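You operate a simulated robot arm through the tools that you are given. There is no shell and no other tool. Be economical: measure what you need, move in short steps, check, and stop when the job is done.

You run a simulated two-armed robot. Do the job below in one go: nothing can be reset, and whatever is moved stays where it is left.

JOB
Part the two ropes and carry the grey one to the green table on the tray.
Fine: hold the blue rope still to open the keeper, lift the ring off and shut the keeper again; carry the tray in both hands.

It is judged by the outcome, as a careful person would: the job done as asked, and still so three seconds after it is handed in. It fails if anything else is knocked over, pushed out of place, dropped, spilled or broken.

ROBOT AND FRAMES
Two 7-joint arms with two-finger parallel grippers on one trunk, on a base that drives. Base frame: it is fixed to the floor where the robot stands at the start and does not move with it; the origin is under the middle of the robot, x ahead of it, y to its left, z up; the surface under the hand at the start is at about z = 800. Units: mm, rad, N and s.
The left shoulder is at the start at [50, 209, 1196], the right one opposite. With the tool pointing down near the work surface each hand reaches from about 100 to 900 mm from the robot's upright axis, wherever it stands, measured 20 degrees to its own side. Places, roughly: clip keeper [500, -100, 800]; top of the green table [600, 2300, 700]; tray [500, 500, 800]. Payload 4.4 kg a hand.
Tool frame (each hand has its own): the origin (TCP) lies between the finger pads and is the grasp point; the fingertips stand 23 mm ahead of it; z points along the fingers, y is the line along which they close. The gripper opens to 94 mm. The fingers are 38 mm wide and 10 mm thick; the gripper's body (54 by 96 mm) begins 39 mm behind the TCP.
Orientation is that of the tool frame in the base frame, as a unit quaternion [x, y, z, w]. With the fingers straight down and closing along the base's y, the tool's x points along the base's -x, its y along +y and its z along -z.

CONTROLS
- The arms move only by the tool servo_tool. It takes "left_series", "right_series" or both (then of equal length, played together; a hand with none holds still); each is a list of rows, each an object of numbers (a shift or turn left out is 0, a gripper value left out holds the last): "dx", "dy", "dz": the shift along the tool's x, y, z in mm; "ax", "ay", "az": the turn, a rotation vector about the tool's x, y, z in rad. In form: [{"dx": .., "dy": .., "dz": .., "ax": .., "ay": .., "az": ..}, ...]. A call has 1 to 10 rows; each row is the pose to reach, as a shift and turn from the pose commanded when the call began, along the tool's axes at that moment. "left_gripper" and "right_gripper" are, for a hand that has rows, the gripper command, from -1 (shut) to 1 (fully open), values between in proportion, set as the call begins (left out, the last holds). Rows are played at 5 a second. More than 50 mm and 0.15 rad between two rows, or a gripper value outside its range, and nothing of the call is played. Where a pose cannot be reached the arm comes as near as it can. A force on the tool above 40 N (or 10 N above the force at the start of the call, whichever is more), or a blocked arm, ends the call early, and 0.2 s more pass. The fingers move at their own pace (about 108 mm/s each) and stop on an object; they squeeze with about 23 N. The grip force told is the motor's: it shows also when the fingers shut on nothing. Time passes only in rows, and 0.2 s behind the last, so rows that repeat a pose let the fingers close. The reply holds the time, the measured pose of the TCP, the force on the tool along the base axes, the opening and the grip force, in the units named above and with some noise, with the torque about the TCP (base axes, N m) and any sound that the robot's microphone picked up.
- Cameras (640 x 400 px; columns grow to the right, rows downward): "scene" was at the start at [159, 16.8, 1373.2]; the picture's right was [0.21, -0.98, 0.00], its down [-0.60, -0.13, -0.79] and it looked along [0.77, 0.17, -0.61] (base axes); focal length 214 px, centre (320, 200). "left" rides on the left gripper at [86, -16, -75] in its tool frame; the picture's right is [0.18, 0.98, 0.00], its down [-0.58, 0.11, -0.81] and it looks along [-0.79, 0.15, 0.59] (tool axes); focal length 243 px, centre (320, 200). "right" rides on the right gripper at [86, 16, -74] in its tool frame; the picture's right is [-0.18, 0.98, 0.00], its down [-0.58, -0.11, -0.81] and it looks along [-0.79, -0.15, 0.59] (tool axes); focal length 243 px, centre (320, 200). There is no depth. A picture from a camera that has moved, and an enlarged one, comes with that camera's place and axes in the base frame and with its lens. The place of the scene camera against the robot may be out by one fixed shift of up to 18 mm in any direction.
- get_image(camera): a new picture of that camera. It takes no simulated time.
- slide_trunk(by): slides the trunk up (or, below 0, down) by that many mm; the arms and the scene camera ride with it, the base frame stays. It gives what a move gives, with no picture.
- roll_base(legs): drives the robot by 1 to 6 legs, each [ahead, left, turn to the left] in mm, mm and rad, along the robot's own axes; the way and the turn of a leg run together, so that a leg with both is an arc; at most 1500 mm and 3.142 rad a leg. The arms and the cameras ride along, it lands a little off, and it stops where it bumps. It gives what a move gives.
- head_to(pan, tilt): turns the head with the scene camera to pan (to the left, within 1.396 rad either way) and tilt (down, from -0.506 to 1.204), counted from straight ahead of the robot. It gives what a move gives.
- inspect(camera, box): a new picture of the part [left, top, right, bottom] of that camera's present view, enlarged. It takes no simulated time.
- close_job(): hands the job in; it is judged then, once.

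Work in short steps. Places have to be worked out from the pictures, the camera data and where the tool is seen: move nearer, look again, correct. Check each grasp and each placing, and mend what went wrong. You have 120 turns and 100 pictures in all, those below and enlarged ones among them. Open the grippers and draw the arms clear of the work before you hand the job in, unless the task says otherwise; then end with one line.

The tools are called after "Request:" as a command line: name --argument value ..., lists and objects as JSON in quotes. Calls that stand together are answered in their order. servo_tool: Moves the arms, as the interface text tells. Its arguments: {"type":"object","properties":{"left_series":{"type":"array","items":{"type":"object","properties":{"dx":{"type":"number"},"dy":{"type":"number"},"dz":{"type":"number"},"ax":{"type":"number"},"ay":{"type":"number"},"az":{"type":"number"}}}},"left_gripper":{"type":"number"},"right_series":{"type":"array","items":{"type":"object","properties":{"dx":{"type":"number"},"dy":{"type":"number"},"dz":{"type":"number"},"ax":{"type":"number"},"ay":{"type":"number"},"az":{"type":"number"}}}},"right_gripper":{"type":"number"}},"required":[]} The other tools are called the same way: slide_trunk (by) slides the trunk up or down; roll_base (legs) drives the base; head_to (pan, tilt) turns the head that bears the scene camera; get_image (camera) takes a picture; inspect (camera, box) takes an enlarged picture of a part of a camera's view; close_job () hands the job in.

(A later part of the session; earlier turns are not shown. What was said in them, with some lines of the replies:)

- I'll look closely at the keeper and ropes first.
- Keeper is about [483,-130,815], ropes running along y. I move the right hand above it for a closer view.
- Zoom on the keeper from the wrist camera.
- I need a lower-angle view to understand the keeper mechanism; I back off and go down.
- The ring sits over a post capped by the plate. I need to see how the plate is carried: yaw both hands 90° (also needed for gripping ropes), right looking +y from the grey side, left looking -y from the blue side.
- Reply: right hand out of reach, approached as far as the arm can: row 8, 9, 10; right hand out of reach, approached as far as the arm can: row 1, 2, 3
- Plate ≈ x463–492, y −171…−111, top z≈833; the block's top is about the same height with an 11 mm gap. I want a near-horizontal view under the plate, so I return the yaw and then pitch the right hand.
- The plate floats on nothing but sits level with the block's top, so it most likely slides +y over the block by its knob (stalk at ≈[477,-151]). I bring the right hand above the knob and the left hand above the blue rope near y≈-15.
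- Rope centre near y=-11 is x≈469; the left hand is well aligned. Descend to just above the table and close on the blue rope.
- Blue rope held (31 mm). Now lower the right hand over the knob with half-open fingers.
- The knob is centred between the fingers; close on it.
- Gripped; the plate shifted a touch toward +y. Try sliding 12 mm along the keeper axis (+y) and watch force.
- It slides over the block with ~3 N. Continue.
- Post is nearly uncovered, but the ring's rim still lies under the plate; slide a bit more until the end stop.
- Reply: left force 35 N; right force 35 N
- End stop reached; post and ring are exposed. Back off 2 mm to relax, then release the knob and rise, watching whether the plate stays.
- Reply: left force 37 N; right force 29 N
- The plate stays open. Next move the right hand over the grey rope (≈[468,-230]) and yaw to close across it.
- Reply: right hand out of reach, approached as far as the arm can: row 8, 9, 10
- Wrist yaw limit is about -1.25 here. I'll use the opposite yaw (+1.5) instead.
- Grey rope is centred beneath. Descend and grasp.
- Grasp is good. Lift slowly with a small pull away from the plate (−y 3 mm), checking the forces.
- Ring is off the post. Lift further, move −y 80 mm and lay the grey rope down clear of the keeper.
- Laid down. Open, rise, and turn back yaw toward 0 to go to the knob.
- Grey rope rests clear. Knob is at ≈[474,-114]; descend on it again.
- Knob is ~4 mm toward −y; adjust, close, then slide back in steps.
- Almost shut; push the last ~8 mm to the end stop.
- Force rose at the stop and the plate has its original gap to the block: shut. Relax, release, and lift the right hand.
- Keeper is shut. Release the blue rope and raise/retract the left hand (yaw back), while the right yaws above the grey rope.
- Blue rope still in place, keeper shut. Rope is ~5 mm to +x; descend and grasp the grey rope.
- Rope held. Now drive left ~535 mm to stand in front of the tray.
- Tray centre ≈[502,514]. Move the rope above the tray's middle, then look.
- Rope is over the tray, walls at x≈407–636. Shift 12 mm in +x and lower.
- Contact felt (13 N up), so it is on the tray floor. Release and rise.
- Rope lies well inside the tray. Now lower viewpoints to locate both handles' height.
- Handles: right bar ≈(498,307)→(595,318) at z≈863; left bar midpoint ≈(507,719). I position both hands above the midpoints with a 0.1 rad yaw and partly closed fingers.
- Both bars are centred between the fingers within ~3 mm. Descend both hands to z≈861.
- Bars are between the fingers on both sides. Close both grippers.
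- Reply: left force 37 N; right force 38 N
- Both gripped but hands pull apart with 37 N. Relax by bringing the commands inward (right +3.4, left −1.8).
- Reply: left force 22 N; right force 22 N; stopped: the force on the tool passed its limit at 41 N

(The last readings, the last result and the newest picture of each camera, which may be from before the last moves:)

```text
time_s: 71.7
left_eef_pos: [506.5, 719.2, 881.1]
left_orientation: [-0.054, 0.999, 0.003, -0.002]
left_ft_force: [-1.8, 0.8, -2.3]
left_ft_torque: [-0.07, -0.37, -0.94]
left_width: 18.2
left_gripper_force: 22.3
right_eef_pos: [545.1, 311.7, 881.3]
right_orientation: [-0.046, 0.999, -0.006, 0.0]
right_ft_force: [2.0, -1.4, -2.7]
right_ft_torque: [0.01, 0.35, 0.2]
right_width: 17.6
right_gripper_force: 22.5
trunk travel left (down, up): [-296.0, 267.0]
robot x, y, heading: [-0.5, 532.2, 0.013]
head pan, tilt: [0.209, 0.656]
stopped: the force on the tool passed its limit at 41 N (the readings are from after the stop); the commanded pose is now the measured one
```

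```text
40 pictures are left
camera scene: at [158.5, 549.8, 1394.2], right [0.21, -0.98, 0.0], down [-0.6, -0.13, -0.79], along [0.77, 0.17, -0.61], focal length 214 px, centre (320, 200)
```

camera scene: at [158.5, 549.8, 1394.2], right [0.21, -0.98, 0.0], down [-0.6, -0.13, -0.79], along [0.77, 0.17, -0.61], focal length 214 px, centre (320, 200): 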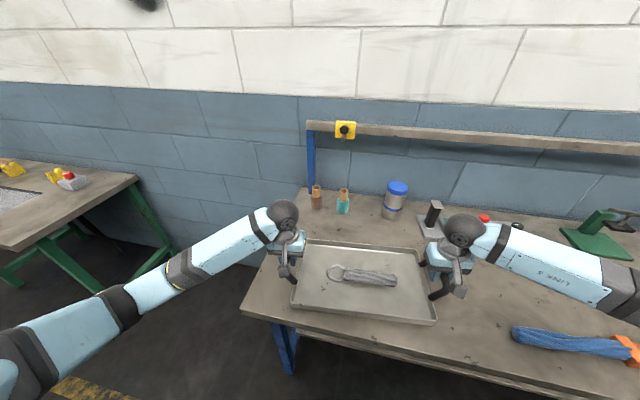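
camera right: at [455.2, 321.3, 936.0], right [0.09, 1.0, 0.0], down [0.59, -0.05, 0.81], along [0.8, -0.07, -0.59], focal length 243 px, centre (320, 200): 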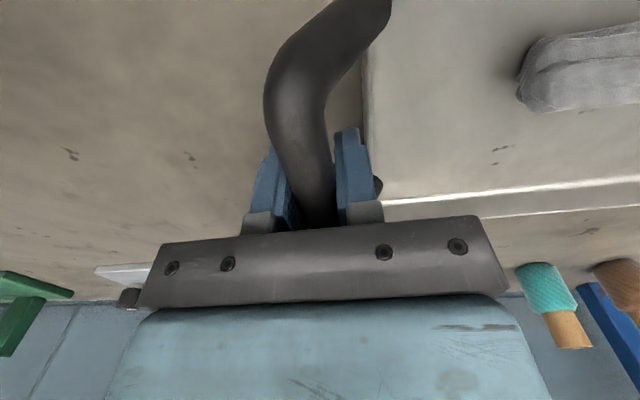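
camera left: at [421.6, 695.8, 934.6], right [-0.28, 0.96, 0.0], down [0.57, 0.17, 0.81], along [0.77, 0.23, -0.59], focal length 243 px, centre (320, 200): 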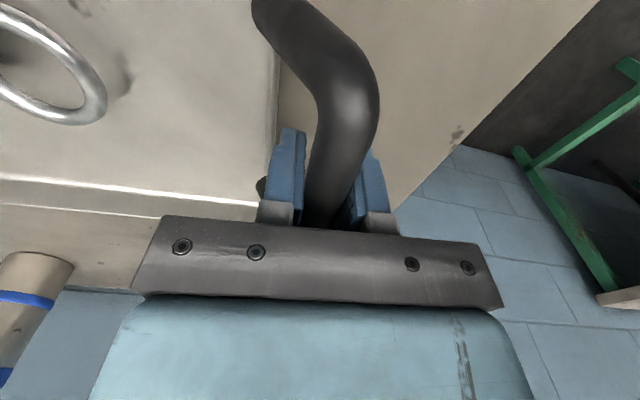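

Lifted, forces balanced (~2.5 N per hand). Raise the trunk further for clearance.

Request:
slide_trunk --by 50

Request:
get_image --camera "scene"

```text
time_s: 72.7
left_eef_pos: [508.2, 719.1, 931.1]
left_orientation: [-0.055, 0.998, 0.002, -0.001]
left_ft_force: [-2.3, 2.6, -2.6]
left_ft_torque: [-0.03, 0.12, -0.9]
left_width: 18.2
left_gripper_force: 22.8
right_eef_pos: [546.4, 310.3, 931.2]
right_orientation: [-0.045, 0.999, -0.006, 0.0]
right_ft_force: [2.0, -3.6, -2.8]
right_ft_torque: [0.06, -0.1, 0.2]
right_width: 17.9
right_gripper_force: 23.0
trunk travel left (down, up): [-346.0, 217.0]
robot x, y, heading: [2.5, 532.0, 0.007]
head pan, tilt: [0.209, 0.656]
```

```text
39 pictures are left
camera scene: at [158.3, 549.8, 1444.1], right [0.21, -0.98, 0.0], down [-0.6, -0.13, -0.79], along [0.77, 0.17, -0.61], focal length 214 px, centre (320, 200)
```

scene: 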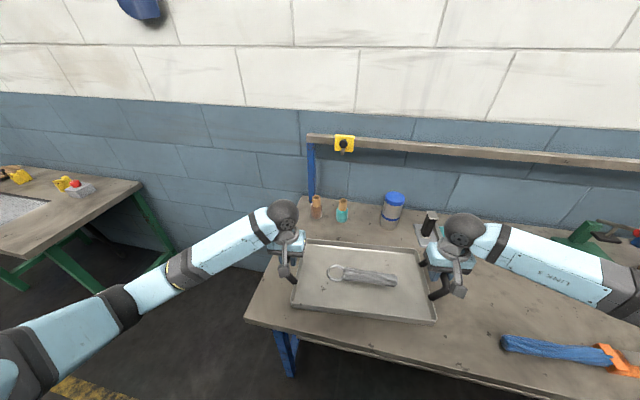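

Tray carried level. Pan the head left to survey the green table and route.

Request:
head_to --pan 1.2 --tilt 0.4

Request:
get_image --camera "scene"

```text
time_s: 73.9
left_eef_pos: [507.2, 720.1, 930.7]
left_orientation: [-0.055, 0.998, 0.002, 0.0]
left_ft_force: [-2.3, 6.2, -2.5]
left_ft_torque: [-0.06, 0.1, -0.89]
left_width: 17.8
left_gripper_force: 23.0
right_eef_pos: [546.2, 311.8, 930.8]
right_orientation: [-0.045, 0.999, -0.005, 0.001]
right_ft_force: [2.3, -5.2, -2.8]
right_ft_torque: [0.1, -0.14, 0.18]
right_width: 17.8
right_gripper_force: 23.2
trunk travel left (down, up): [-346.0, 217.0]
robot x, y, heading: [-3.5, 530.3, 0.009]
head pan, tilt: [1.201, 0.4]
```

```text
38 pictures are left
camera scene: at [106.4, 617.8, 1467.3], right [0.93, -0.36, 0.0], down [-0.14, -0.36, -0.92], along [0.33, 0.86, -0.39], focal length 214 px, centre (320, 200)
```

scene: 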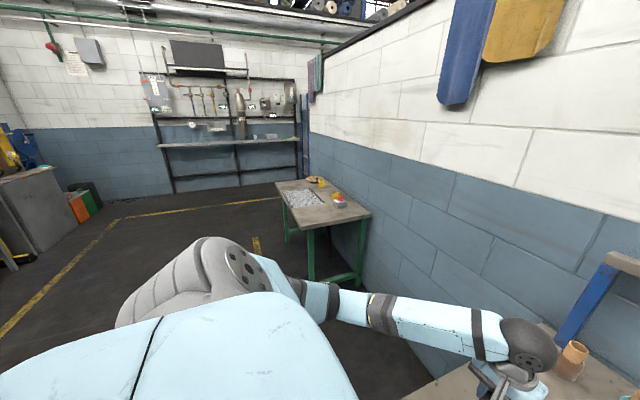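

Request:
inspect --camera "scene" --box '[250, 160, 400, 250]'

```text
4.27 times, centred on (325, 205) of scene
camera zoom: at [106.4, 617.8, 1467.3], right [0.93, -0.36, 0.0], down [-0.14, -0.36, -0.92], along [0.33, 0.86, -0.39], focal length 915 px, centre (299, 179)
```

zoom: 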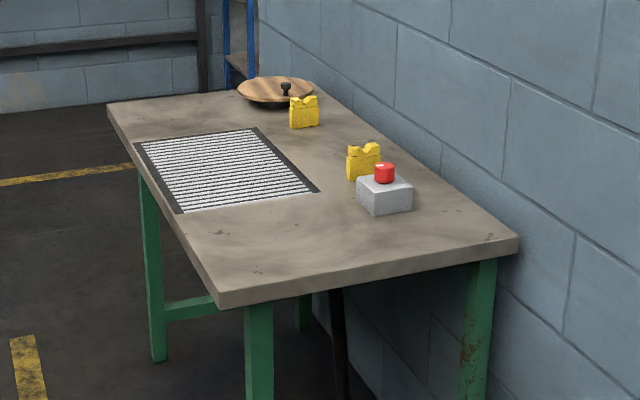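

The green table has a tray-sized slatted mat at its front, free of objects, with a button box and yellow blocks behind. Drive back slightly and left by stages, then look again.

Request:
roll_base --legs '[[-150, 0, 0], [0, 1100, 0]]'

Request:
head_to --pan 0.9 --tilt 0.6

Request:
get_image --camera "scene"

```text
time_s: 84.8
left_eef_pos: [355.0, 1818.5, 930.9]
left_orientation: [-0.053, 0.999, 0.002, -0.001]
left_ft_force: [-2.6, 11.1, -2.8]
left_ft_torque: [-0.18, -0.07, -0.86]
left_width: 18.2
left_gripper_force: 22.9
right_eef_pos: [390.3, 1407.0, 930.9]
right_orientation: [-0.043, 0.999, -0.006, -0.001]
right_ft_force: [3.1, -11.9, -3.2]
right_ft_torque: [0.14, 0.06, 0.2]
right_width: 18.0
right_gripper_force: 23.0
trunk travel left (down, up): [-346.0, 217.0]
robot x, y, heading: [-158.2, 1628.8, 0.002]
head pan, tilt: [1.201, 0.4]
```

```text
time_s: 85.6
left_eef_pos: [353.2, 1816.8, 930.9]
left_orientation: [-0.054, 0.999, 0.003, -0.001]
left_ft_force: [-1.2, 1.5, -2.3]
left_ft_torque: [0.01, -0.01, -0.94]
left_width: 18.1
left_gripper_force: 23.1
right_eef_pos: [390.2, 1407.7, 932.4]
right_orientation: [-0.042, 0.999, -0.006, 0.0]
right_ft_force: [2.1, -0.3, -3.1]
right_ft_torque: [0.01, 0.03, 0.29]
right_width: 17.7
right_gripper_force: 23.3
trunk travel left (down, up): [-346.0, 217.0]
robot x, y, heading: [-158.2, 1632.7, 0.002]
head pan, tilt: [0.901, 0.6]
```

```text
36 pictures are left
camera scene: at [-25.7, 1699.2, 1449.1], right [0.79, -0.62, 0.0], down [-0.35, -0.44, -0.83], along [0.51, 0.65, -0.56], focal length 214 px, centre (320, 200)
```

scene: 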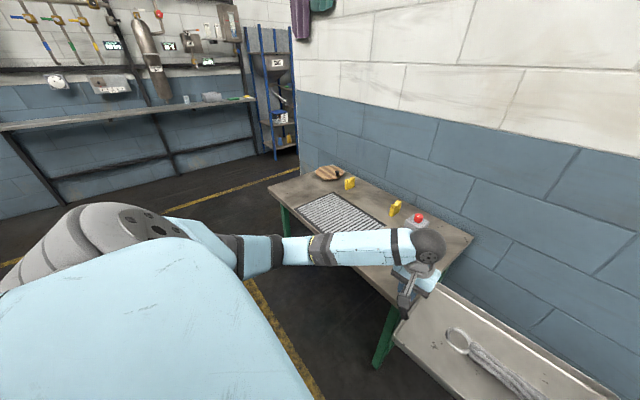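

Triangulated: mat ≈ x 450–737, y 2155–2545, tray-sized. Drive left 710 and look again.

Request:
roll_base --legs '[[0, 710, 0]]'

Request:
head_to --pan 0.0 --tilt 0.75

Request:
get_image --camera "scene"

```text
time_s: 92.4
left_eef_pos: [356.1, 2534.2, 928.9]
left_orientation: [-0.051, 0.999, 0.003, 0.0]
left_ft_force: [-2.0, 2.6, -2.2]
left_ft_torque: [-0.05, -0.02, -0.9]
left_width: 18.2
left_gripper_force: 22.9
right_eef_pos: [389.0, 2124.4, 930.3]
right_orientation: [-0.04, 0.999, -0.006, 0.0]
right_ft_force: [1.9, -3.2, -2.0]
right_ft_torque: [0.02, -0.03, 0.22]
right_width: 17.7
right_gripper_force: 23.2
trunk travel left (down, up): [-346.0, 217.0]
robot x, y, heading: [-154.9, 2348.5, -0.001]
head pan, tilt: [0.901, 0.6]
```

```text
time_s: 93.6
left_eef_pos: [355.6, 2533.9, 930.7]
left_orientation: [-0.049, 0.999, 0.003, -0.001]
left_ft_force: [-2.1, 0.6, -2.7]
left_ft_torque: [-0.06, 0.09, -0.9]
left_width: 17.9
left_gripper_force: 22.7
right_eef_pos: [389.5, 2124.0, 931.5]
right_orientation: [-0.04, 0.999, -0.006, 0.0]
right_ft_force: [1.1, -0.2, -2.3]
right_ft_torque: [0.02, -0.17, 0.28]
right_width: 17.7
right_gripper_force: 22.5
trunk travel left (down, up): [-346.0, 217.0]
robot x, y, heading: [-154.2, 2350.6, -0.004]
head pan, tilt: [0.0, 0.75]
```

```text
35 pictures are left
camera scene: at [2.9, 2349.1, 1436.2], right [0.0, -1.0, 0.0], down [-0.68, 0.0, -0.73], along [0.73, 0.0, -0.68], focal length 214 px, centre (320, 200)
```

scene: 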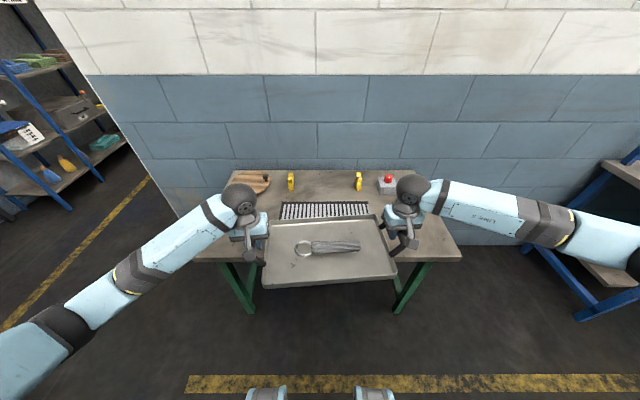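

Mat centre ≈[600,2323]; tray centre now [372,2329]. Drive forward ~220 (tray bottom ~870, objects well below) and check.

Request:
roll_base --legs '[[120, 0, 0], [100, 0, 0]]'

Request:
get_image --camera "scene"

Request:
get_image --camera "left"

Request:
get_image --camera "right"

```text
time_s: 95.6
left_eef_pos: [576.0, 2534.6, 929.6]
left_orientation: [-0.051, 0.999, 0.003, -0.001]
left_ft_force: [-0.9, -0.3, -3.2]
left_ft_torque: [-0.01, -0.03, -0.91]
left_width: 17.9
left_gripper_force: 23.4
right_eef_pos: [609.9, 2125.8, 931.0]
right_orientation: [-0.041, 0.999, -0.007, 0.001]
right_ft_force: [2.3, -0.3, -2.8]
right_ft_torque: [0.01, 0.0, 0.23]
right_width: 17.5
right_gripper_force: 23.4
trunk travel left (down, up): [-346.0, 217.0]
robot x, y, heading: [67.7, 2351.8, -0.001]
head pan, tilt: [0.0, 0.75]
```

```text
34 pictures are left
camera scene: at [223.0, 2348.7, 1436.1], right [0.0, -1.0, 0.0], down [-0.68, 0.0, -0.73], along [0.73, 0.0, -0.68], focal length 214 px, centre (320, 200)
```

scene: 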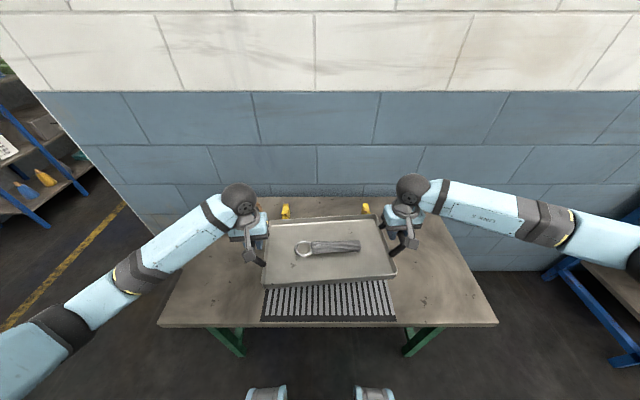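

```text
33 pictures are left
camera left: at [491.7, 2509.1, 1005.2], right [-0.28, 0.96, 0.0], down [0.57, 0.16, 0.81], along [0.77, 0.23, -0.59], focal length 243 px, centre (320, 200)
```

left: 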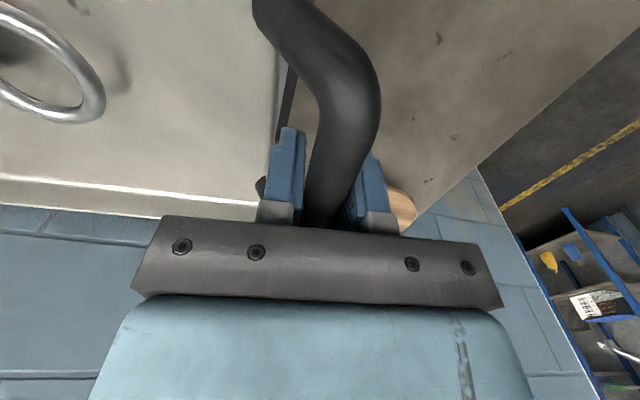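

```text
32 pictures are left
camera right: at [522.0, 2136.8, 1005.4], right [0.1, 0.99, -0.01], down [0.59, -0.05, 0.81], along [0.8, -0.09, -0.59], focal length 243 px, centre (320, 200)
```

right: 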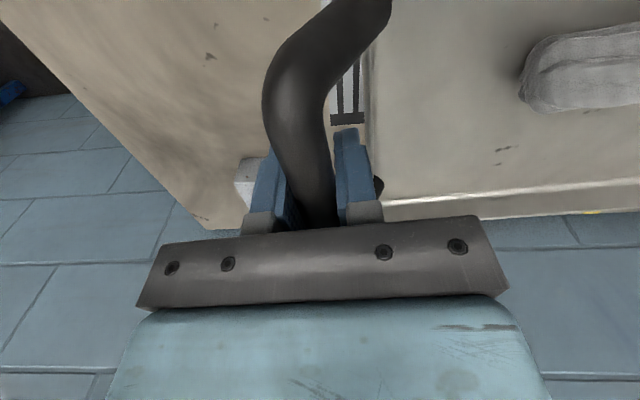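

Tray is centred over the mat (mat ≈ x 438–742, y 2150–2500; box and blocks are clear). Lower the trunk in stages.

Request:
slide_trunk --by -130

Request:
get_image --camera "scene"

Request:
get_image --camera "right"

```text
time_s: 97.1
left_eef_pos: [574.5, 2535.5, 800.8]
left_orientation: [-0.05, 0.999, 0.002, -0.002]
left_ft_force: [-1.6, 0.2, -3.3]
left_ft_torque: [0.03, 0.1, -0.87]
left_width: 18.1
left_gripper_force: 22.5
right_eef_pos: [609.9, 2123.7, 801.1]
right_orientation: [-0.042, 0.999, -0.006, 0.001]
right_ft_force: [2.4, -0.4, -1.1]
right_ft_torque: [0.13, -0.31, 0.27]
right_width: 17.7
right_gripper_force: 22.1
trunk travel left (down, up): [-216.0, 347.0]
robot x, y, heading: [61.8, 2350.4, -0.002]
head pan, tilt: [0.0, 0.75]
```

```text
31 pictures are left
camera scene: at [222.5, 2348.7, 1306.2], right [0.0, -1.0, 0.0], down [-0.68, 0.0, -0.73], along [0.73, 0.0, -0.68], focal length 214 px, centre (320, 200)
```

scene: 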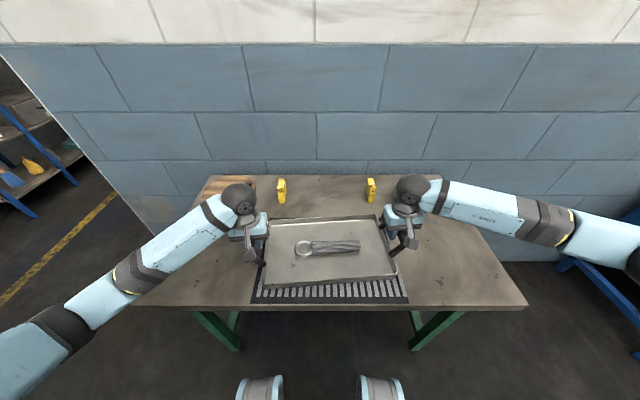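

```text
30 pictures are left
camera right: at [521.7, 2136.8, 875.7], right [0.1, 0.99, -0.01], down [0.59, -0.05, 0.81], along [0.8, -0.09, -0.59], focal length 243 px, centre (320, 200)
```

right: 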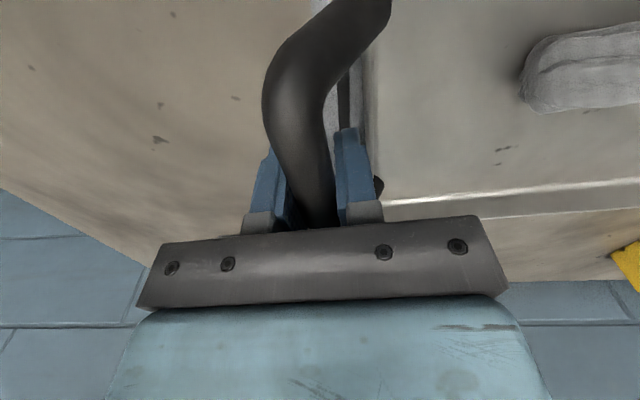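

Request:
slide_trunk --by -30

Request:
slide_trunk --by -6

```text
time_s: 97.8
left_eef_pos: [574.5, 2533.8, 785.5]
left_orientation: [-0.051, 0.999, 0.0, 0.006]
left_ft_force: [-6.2, 3.5, 21.0]
left_ft_torque: [-0.21, 0.5, -0.91]
left_width: 17.5
left_gripper_force: 22.2
right_eef_pos: [608.5, 2124.8, 783.3]
right_orientation: [-0.042, 0.999, -0.005, 0.005]
right_ft_force: [-3.1, -4.4, 17.9]
right_ft_torque: [0.05, 0.72, 0.43]
right_width: 17.7
right_gripper_force: 23.4
trunk travel left (down, up): [-191.0, 372.0]
robot x, y, heading: [60.8, 2352.1, -0.003]
head pan, tilt: [0.0, 0.75]
stopped: the force on the tool passed its limit at 67 N (the readings are from after the stop); the commanded pose is now the measured one
```

```text
time_s: 98.2
left_eef_pos: [575.7, 2534.1, 783.3]
left_orientation: [-0.051, 0.999, -0.002, 0.007]
left_ft_force: [-5.0, 2.7, 19.3]
left_ft_torque: [-0.19, 0.82, -0.95]
left_width: 17.6
left_gripper_force: 23.6
right_eef_pos: [611.2, 2124.3, 783.2]
right_orientation: [-0.041, 0.999, -0.004, 0.009]
right_ft_force: [-0.9, -3.9, 17.5]
right_ft_torque: [-0.03, 1.25, 0.58]
right_width: 17.4
right_gripper_force: 22.9
trunk travel left (down, up): [-188.0, 375.0]
robot x, y, heading: [64.5, 2349.0, 0.003]
head pan, tilt: [0.0, 0.75]
stopped: the force on the tool passed its limit at 45 N (the readings are from after the stop); the commanded pose is now the measured one
```

Contact at TCP≈784 (support ≈724 mm). Check that the tray sits flat before releasing.

Request:
inspect --camera "scene" --box '[220, 190, 430, 330]'

Request:
get_image --camera "right"

Request:
get_image --camera "left"

```text
2.86 times, centred on (325, 260) of scene
camera zoom: at [218.4, 2348.7, 1279.0], right [0.0, -1.0, 0.0], down [-0.68, 0.0, -0.73], along [0.73, 0.0, -0.68], focal length 613 px, centre (306, 29)
```

zoom: 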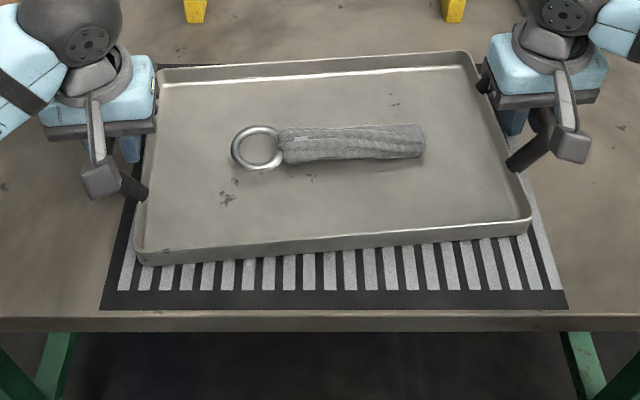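

```text
28 pictures are left
camera right: at [521.8, 2136.5, 856.7], right [0.1, 0.99, -0.01], down [0.58, -0.05, 0.82], along [0.81, -0.09, -0.58], focal length 243 px, centre (320, 200)
```

right: 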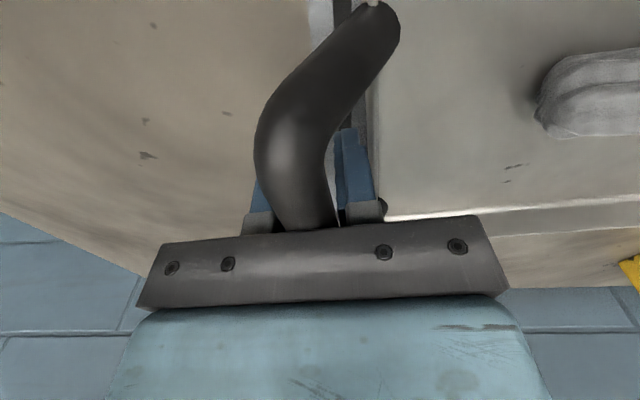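

```text
27 pictures are left
camera left: at [490.8, 2509.6, 856.6], right [-0.28, 0.96, -0.01], down [0.55, 0.17, 0.82], along [0.78, 0.23, -0.58], focal length 243 px, centre (320, 200)
```

left: 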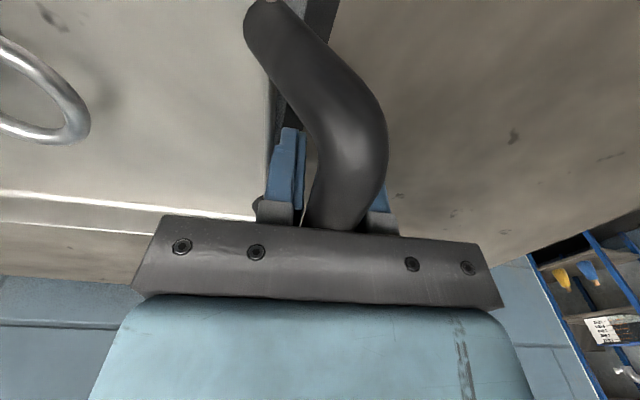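

Hands slid ~12 mm down the bars on contact; tray sits flat on the mat (surface ≈738). Unload slightly, then open both grippers.

Request:
servo_tool --right_series '[{"dz": -1}, {"dz": -1.5}]' --left_series '[{"dz": -1}, {"dz": -1.5}]'

Request:
servo_tool --right_series '[{"dz": -1.5}, {"dz": -1.5}, {"dz": -1.5}]' --left_series '[{"dz": -1.5}, {"dz": -1.5}, {"dz": -1.5}]' --right_gripper 0.1 --left_gripper 0.1

Request:
get_image --camera "right"

Request:
get_image --camera "left"

```text
time_s: 98.8
left_eef_pos: [575.9, 2534.2, 782.4]
left_orientation: [-0.05, 0.999, -0.001, 0.007]
left_ft_force: [-10.8, 3.8, 19.1]
left_ft_torque: [-0.19, -0.19, -0.83]
left_width: 17.6
left_gripper_force: 23.1
right_eef_pos: [611.2, 2125.6, 784.2]
right_orientation: [-0.041, 0.999, -0.004, 0.007]
right_ft_force: [7.4, -3.6, 13.8]
right_ft_torque: [0.17, 0.26, 0.48]
right_width: 17.1
right_gripper_force: 23.0
trunk travel left (down, up): [-188.0, 375.0]
robot x, y, heading: [63.5, 2350.1, -0.0]
head pan, tilt: [0.0, 0.75]
```

```text
time_s: 99.4
left_eef_pos: [577.4, 2539.8, 783.3]
left_orientation: [-0.054, 0.998, 0.005, 0.006]
left_ft_force: [-4.3, 24.5, 9.0]
left_ft_torque: [0.15, 0.31, -0.52]
left_width: 41.3
left_gripper_force: 0.0
right_eef_pos: [611.5, 2119.7, 784.5]
right_orientation: [-0.037, 0.999, -0.009, 0.007]
right_ft_force: [-0.5, -22.3, 11.0]
right_ft_torque: [-0.13, 0.21, 0.46]
right_width: 42.2
right_gripper_force: 0.2
trunk travel left (down, up): [-188.0, 375.0]
robot x, y, heading: [62.9, 2351.2, 0.001]
head pan, tilt: [0.0, 0.75]
stopped in row 3 (left hand): the force on the tool passed its limit at 41 N (the readings are from after the stop); the commanded pose is now the measured one
```

```text
26 pictures are left
camera right: at [523.4, 2132.4, 857.2], right [0.11, 0.99, -0.02], down [0.58, -0.05, 0.82], along [0.81, -0.1, -0.58], focal length 243 px, centre (320, 200)
```

right: 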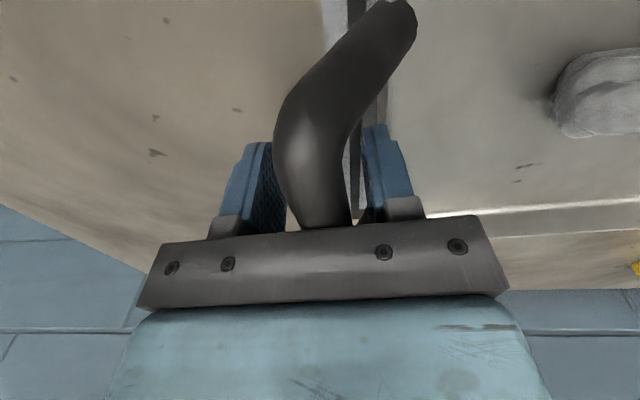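

```text
25 pictures are left
camera left: at [492.9, 2513.4, 857.1], right [-0.29, 0.96, 0.01], down [0.56, 0.16, 0.81], along [0.78, 0.24, -0.58], focal length 243 px, centre (320, 200)
```

left: 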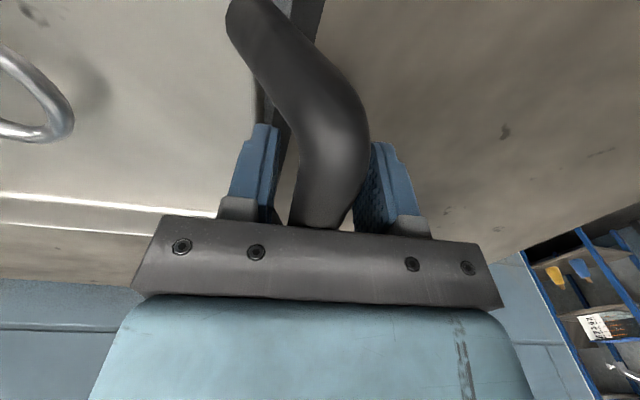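

The inner fingers touched the tray walls when opening. Narrow the opening to ~30 mm, recentre by 3 mm, then rise straight up.

Request:
servo_tool --right_series '[{"dy": 0}, {"dy": 2}, {"dy": 3}]' --left_series '[{"dy": 0}, {"dy": -2}, {"dy": -3}]' --right_gripper -0.36 --left_gripper -0.36

Request:
get_image --camera "right"

Request:
get_image --camera "left"

```text
time_s: 100.2
left_eef_pos: [577.1, 2536.2, 783.6]
left_orientation: [-0.054, 0.999, 0.003, 0.006]
left_ft_force: [-0.4, 6.8, 12.7]
left_ft_torque: [-0.24, 0.31, -0.17]
left_width: 29.8
left_gripper_force: 0.0
right_eef_pos: [611.1, 2125.1, 784.2]
right_orientation: [-0.038, 0.999, -0.007, 0.005]
right_ft_force: [-0.1, -5.5, 11.7]
right_ft_torque: [0.16, 0.31, 0.16]
right_width: 29.9
right_gripper_force: 0.1
trunk travel left (down, up): [-188.0, 375.0]
robot x, y, heading: [65.6, 2348.0, 0.001]
head pan, tilt: [0.0, 0.75]
```

```text
24 pictures are left
camera right: at [522.7, 2137.4, 857.1], right [0.11, 0.99, -0.01], down [0.58, -0.05, 0.81], along [0.81, -0.1, -0.58], focal length 243 px, centre (320, 200)
```

right: 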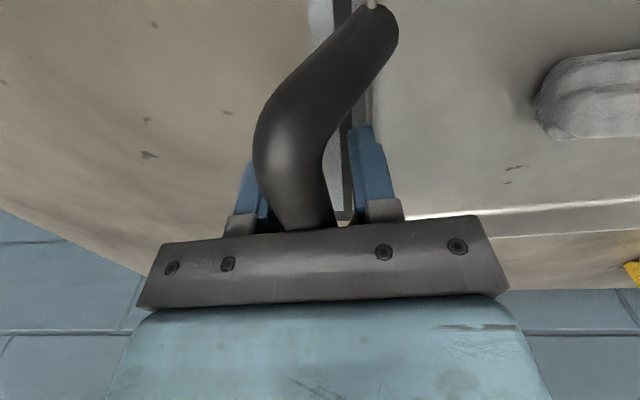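

```text
23 pictures are left
camera left: at [493.1, 2508.5, 857.0], right [-0.29, 0.96, 0.0], down [0.56, 0.17, 0.81], along [0.78, 0.24, -0.58], focal length 243 px, centre (320, 200)
```

left: 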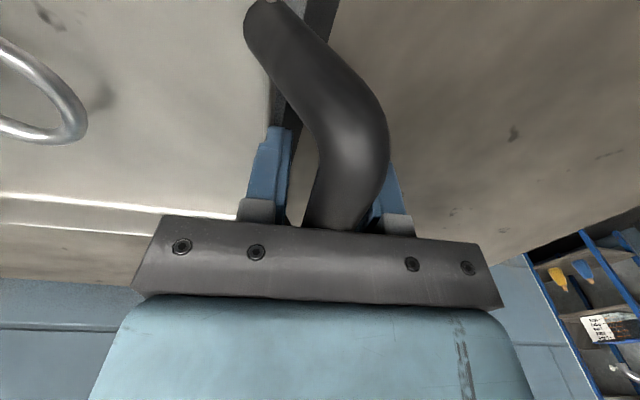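

Outer fingers touch the bars slightly; shift outward 2.5 mm and rise a little.

Request:
servo_tool --right_series '[{"dy": -1.5, "dz": -2}, {"dy": -3, "dz": -6}, {"dy": -3, "dz": -12}, {"dy": -3, "dz": -12}]' --left_series '[{"dy": 1.5, "dz": -2}, {"dy": 2.5, "dz": -6}, {"dy": 2.5, "dz": -12}, {"dy": 2.5, "dz": -12}]'

Request:
get_image --camera "right"

Request:
get_image --camera "left"

```text
time_s: 101.2
left_eef_pos: [577.8, 2535.5, 793.4]
left_orientation: [-0.053, 0.999, 0.002, 0.004]
left_ft_force: [-0.6, -0.1, -1.0]
left_ft_torque: [0.0, 0.02, 0.02]
left_width: 30.2
left_gripper_force: 0.0
right_eef_pos: [611.8, 2122.2, 793.3]
right_orientation: [-0.038, 0.999, -0.007, 0.004]
right_ft_force: [-0.7, -0.5, -0.4]
right_ft_torque: [0.02, 0.0, -0.01]
right_width: 30.0
right_gripper_force: 0.1
trunk travel left (down, up): [-188.0, 375.0]
robot x, y, heading: [66.4, 2349.6, -0.001]
head pan, tilt: [0.0, 0.75]
```

```text
22 pictures are left
camera right: at [523.3, 2134.4, 867.2], right [0.11, 0.99, -0.01], down [0.58, -0.05, 0.81], along [0.81, -0.1, -0.58], focal length 243 px, centre (320, 200)
```

right: 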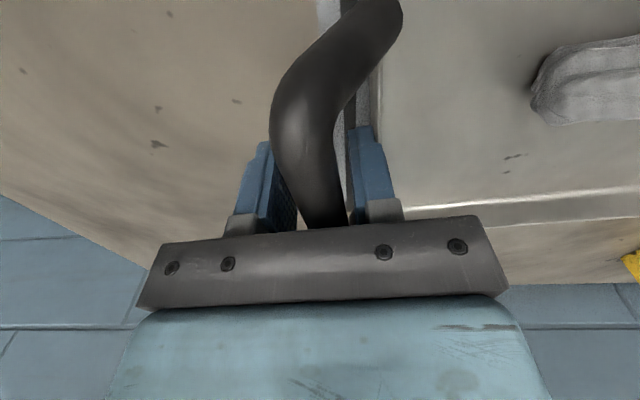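

```text
21 pictures are left
camera left: at [493.7, 2510.6, 867.7], right [-0.29, 0.96, 0.0], down [0.56, 0.17, 0.81], along [0.78, 0.24, -0.58], focal length 243 px, centre (320, 200)
```

left: 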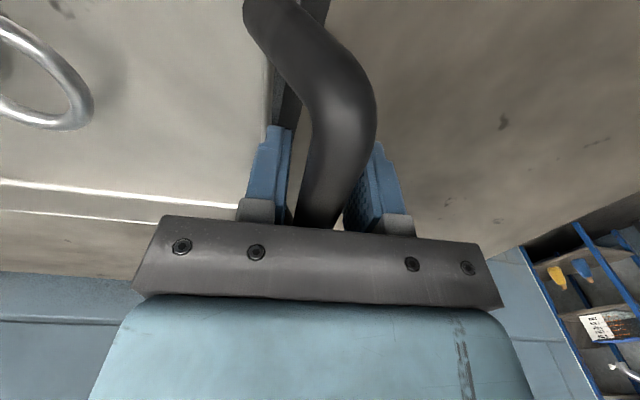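

Free of contact now (forces ≈0). Rise straight up another 120 mm.

Request:
servo_tool --right_series '[{"dz": -15}, {"dz": -35}, {"dz": -60}, {"dz": -90}, {"dz": -130}, {"dz": -130}]' --left_series '[{"dz": -15}, {"dz": -35}, {"dz": -60}, {"dz": -90}, {"dz": -130}, {"dz": -130}]'

Request:
get_image --camera "scene"

```text
time_s: 102.6
left_eef_pos: [575.1, 2538.1, 923.6]
left_orientation: [-0.052, 0.999, 0.003, 0.004]
left_ft_force: [-0.2, -0.2, 0.2]
left_ft_torque: [0.02, 0.02, -0.02]
left_width: 30.2
left_gripper_force: 0.1
right_eef_pos: [611.7, 2123.5, 923.2]
right_orientation: [-0.039, 0.999, -0.007, 0.004]
right_ft_force: [0.2, -0.5, 0.2]
right_ft_torque: [0.04, 0.02, -0.03]
right_width: 30.0
right_gripper_force: 0.0
trunk travel left (down, up): [-188.0, 375.0]
robot x, y, heading: [65.7, 2352.4, -0.001]
head pan, tilt: [0.0, 0.75]
```

```text
20 pictures are left
camera scene: at [222.4, 2348.7, 1278.5], right [0.0, -1.0, 0.0], down [-0.68, 0.0, -0.73], along [0.73, 0.0, -0.68], focal length 214 px, centre (320, 200)
```

scene: 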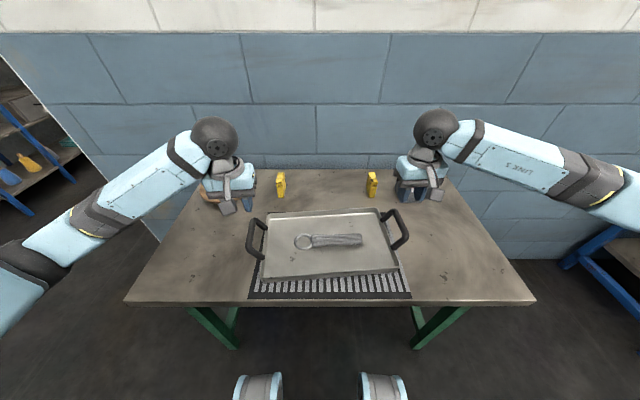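

Tray rests on the mat with the grey rope in it. Open the grippers fully and back off the base, then final check.

Request:
servo_tool --right_series '[{"dz": -20}, {"dz": -40}]' --left_series '[{"dz": -20}, {"dz": -40}]' --right_gripper 1 --left_gripper 1

Request:
roll_base --legs '[[-250, 0, 0]]'

Request:
get_image --camera "scene"

Request:
head_to --pan -1.0 --tilt 0.4

Request:
get_image --camera "scene"

```text
time_s: 103.2
left_eef_pos: [574.2, 2536.4, 963.1]
left_orientation: [-0.054, 0.999, 0.002, 0.005]
left_ft_force: [-0.8, -0.5, 1.2]
left_ft_torque: [-0.02, 0.0, -0.01]
left_width: 93.9
left_gripper_force: 0.0
right_eef_pos: [611.9, 2125.5, 962.0]
right_orientation: [-0.038, 0.999, -0.007, 0.004]
right_ft_force: [0.1, -0.1, -0.3]
right_ft_torque: [0.0, 0.02, -0.02]
right_width: 93.9
right_gripper_force: 0.1
trunk travel left (down, up): [-188.0, 375.0]
robot x, y, heading: [63.2, 2347.2, -0.003]
head pan, tilt: [0.0, 0.75]
```

```text
time_s: 105.0
left_eef_pos: [330.3, 2535.8, 964.6]
left_orientation: [-0.051, 0.999, 0.002, 0.005]
left_ft_force: [-0.4, -0.1, 0.3]
left_ft_torque: [-0.04, -0.02, 0.01]
left_width: 94.0
left_gripper_force: 0.0
right_eef_pos: [364.3, 2124.3, 965.0]
right_orientation: [-0.036, 0.999, -0.007, 0.005]
right_ft_force: [-0.1, -0.1, 0.5]
right_ft_torque: [-0.03, -0.03, -0.03]
right_width: 93.8
right_gripper_force: 0.0
trunk travel left (down, up): [-188.0, 375.0]
robot x, y, heading: [-183.0, 2351.9, -0.005]
head pan, tilt: [0.0, 0.75]
```

```text
19 pictures are left
camera scene: at [-25.1, 2349.0, 1278.7], right [-0.01, -1.0, 0.0], down [-0.68, 0.0, -0.73], along [0.73, 0.0, -0.68], focal length 214 px, centre (320, 200)
```

scene: 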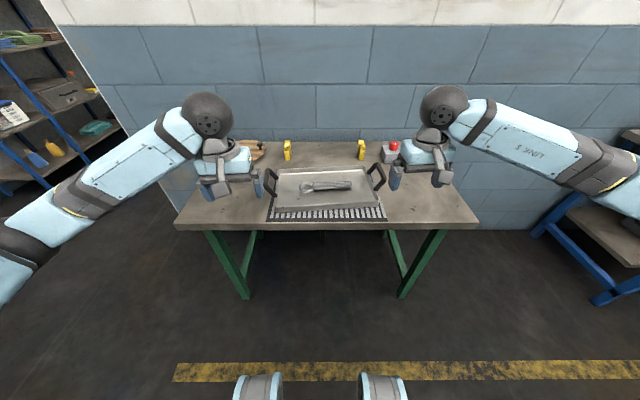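

```text
time_s: 106.2
left_eef_pos: [329.6, 2535.7, 963.3]
left_orientation: [-0.051, 0.999, 0.003, 0.004]
left_ft_force: [-0.4, 0.5, 0.6]
left_ft_torque: [0.0, 0.0, 0.0]
left_width: 94.0
left_gripper_force: 0.0
right_eef_pos: [364.3, 2123.9, 963.4]
right_orientation: [-0.036, 0.999, -0.006, 0.004]
right_ft_force: [0.0, -0.4, 0.3]
right_ft_torque: [0.03, -0.01, 0.03]
right_width: 93.8
right_gripper_force: 0.0
trunk travel left (down, up): [-188.0, 375.0]
robot x, y, heading: [-184.9, 2351.0, -0.005]
head pan, tilt: [-1.0, 0.4]
```

```text
18 pictures are left
camera scene: at [-57.7, 2271.3, 1309.7], right [-0.84, -0.54, 0.0], down [-0.21, 0.33, -0.92], along [0.49, -0.78, -0.39], focal length 214 px, centre (320, 200)
```

scene: 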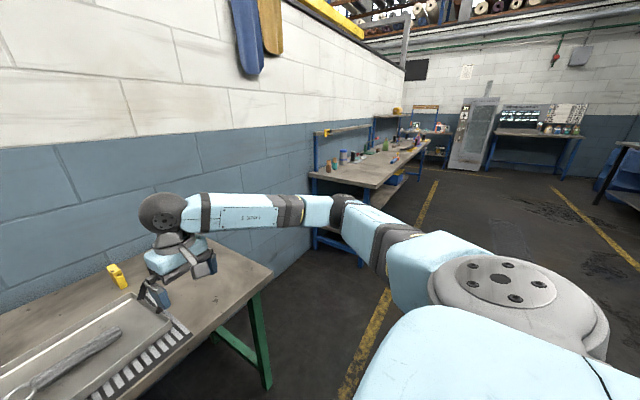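

Everything stands: the tray with the grey rope is on the green table, the hands are open and clear, and the work table looks undisturbed. I hand the job in.

Request:
close_job

```text
The job is handed in.
```

The ropes are parted: the grey one lies in the tray on the green table. The blue rope stayed on the work table with its keeper shut, and both hands are open and clear.
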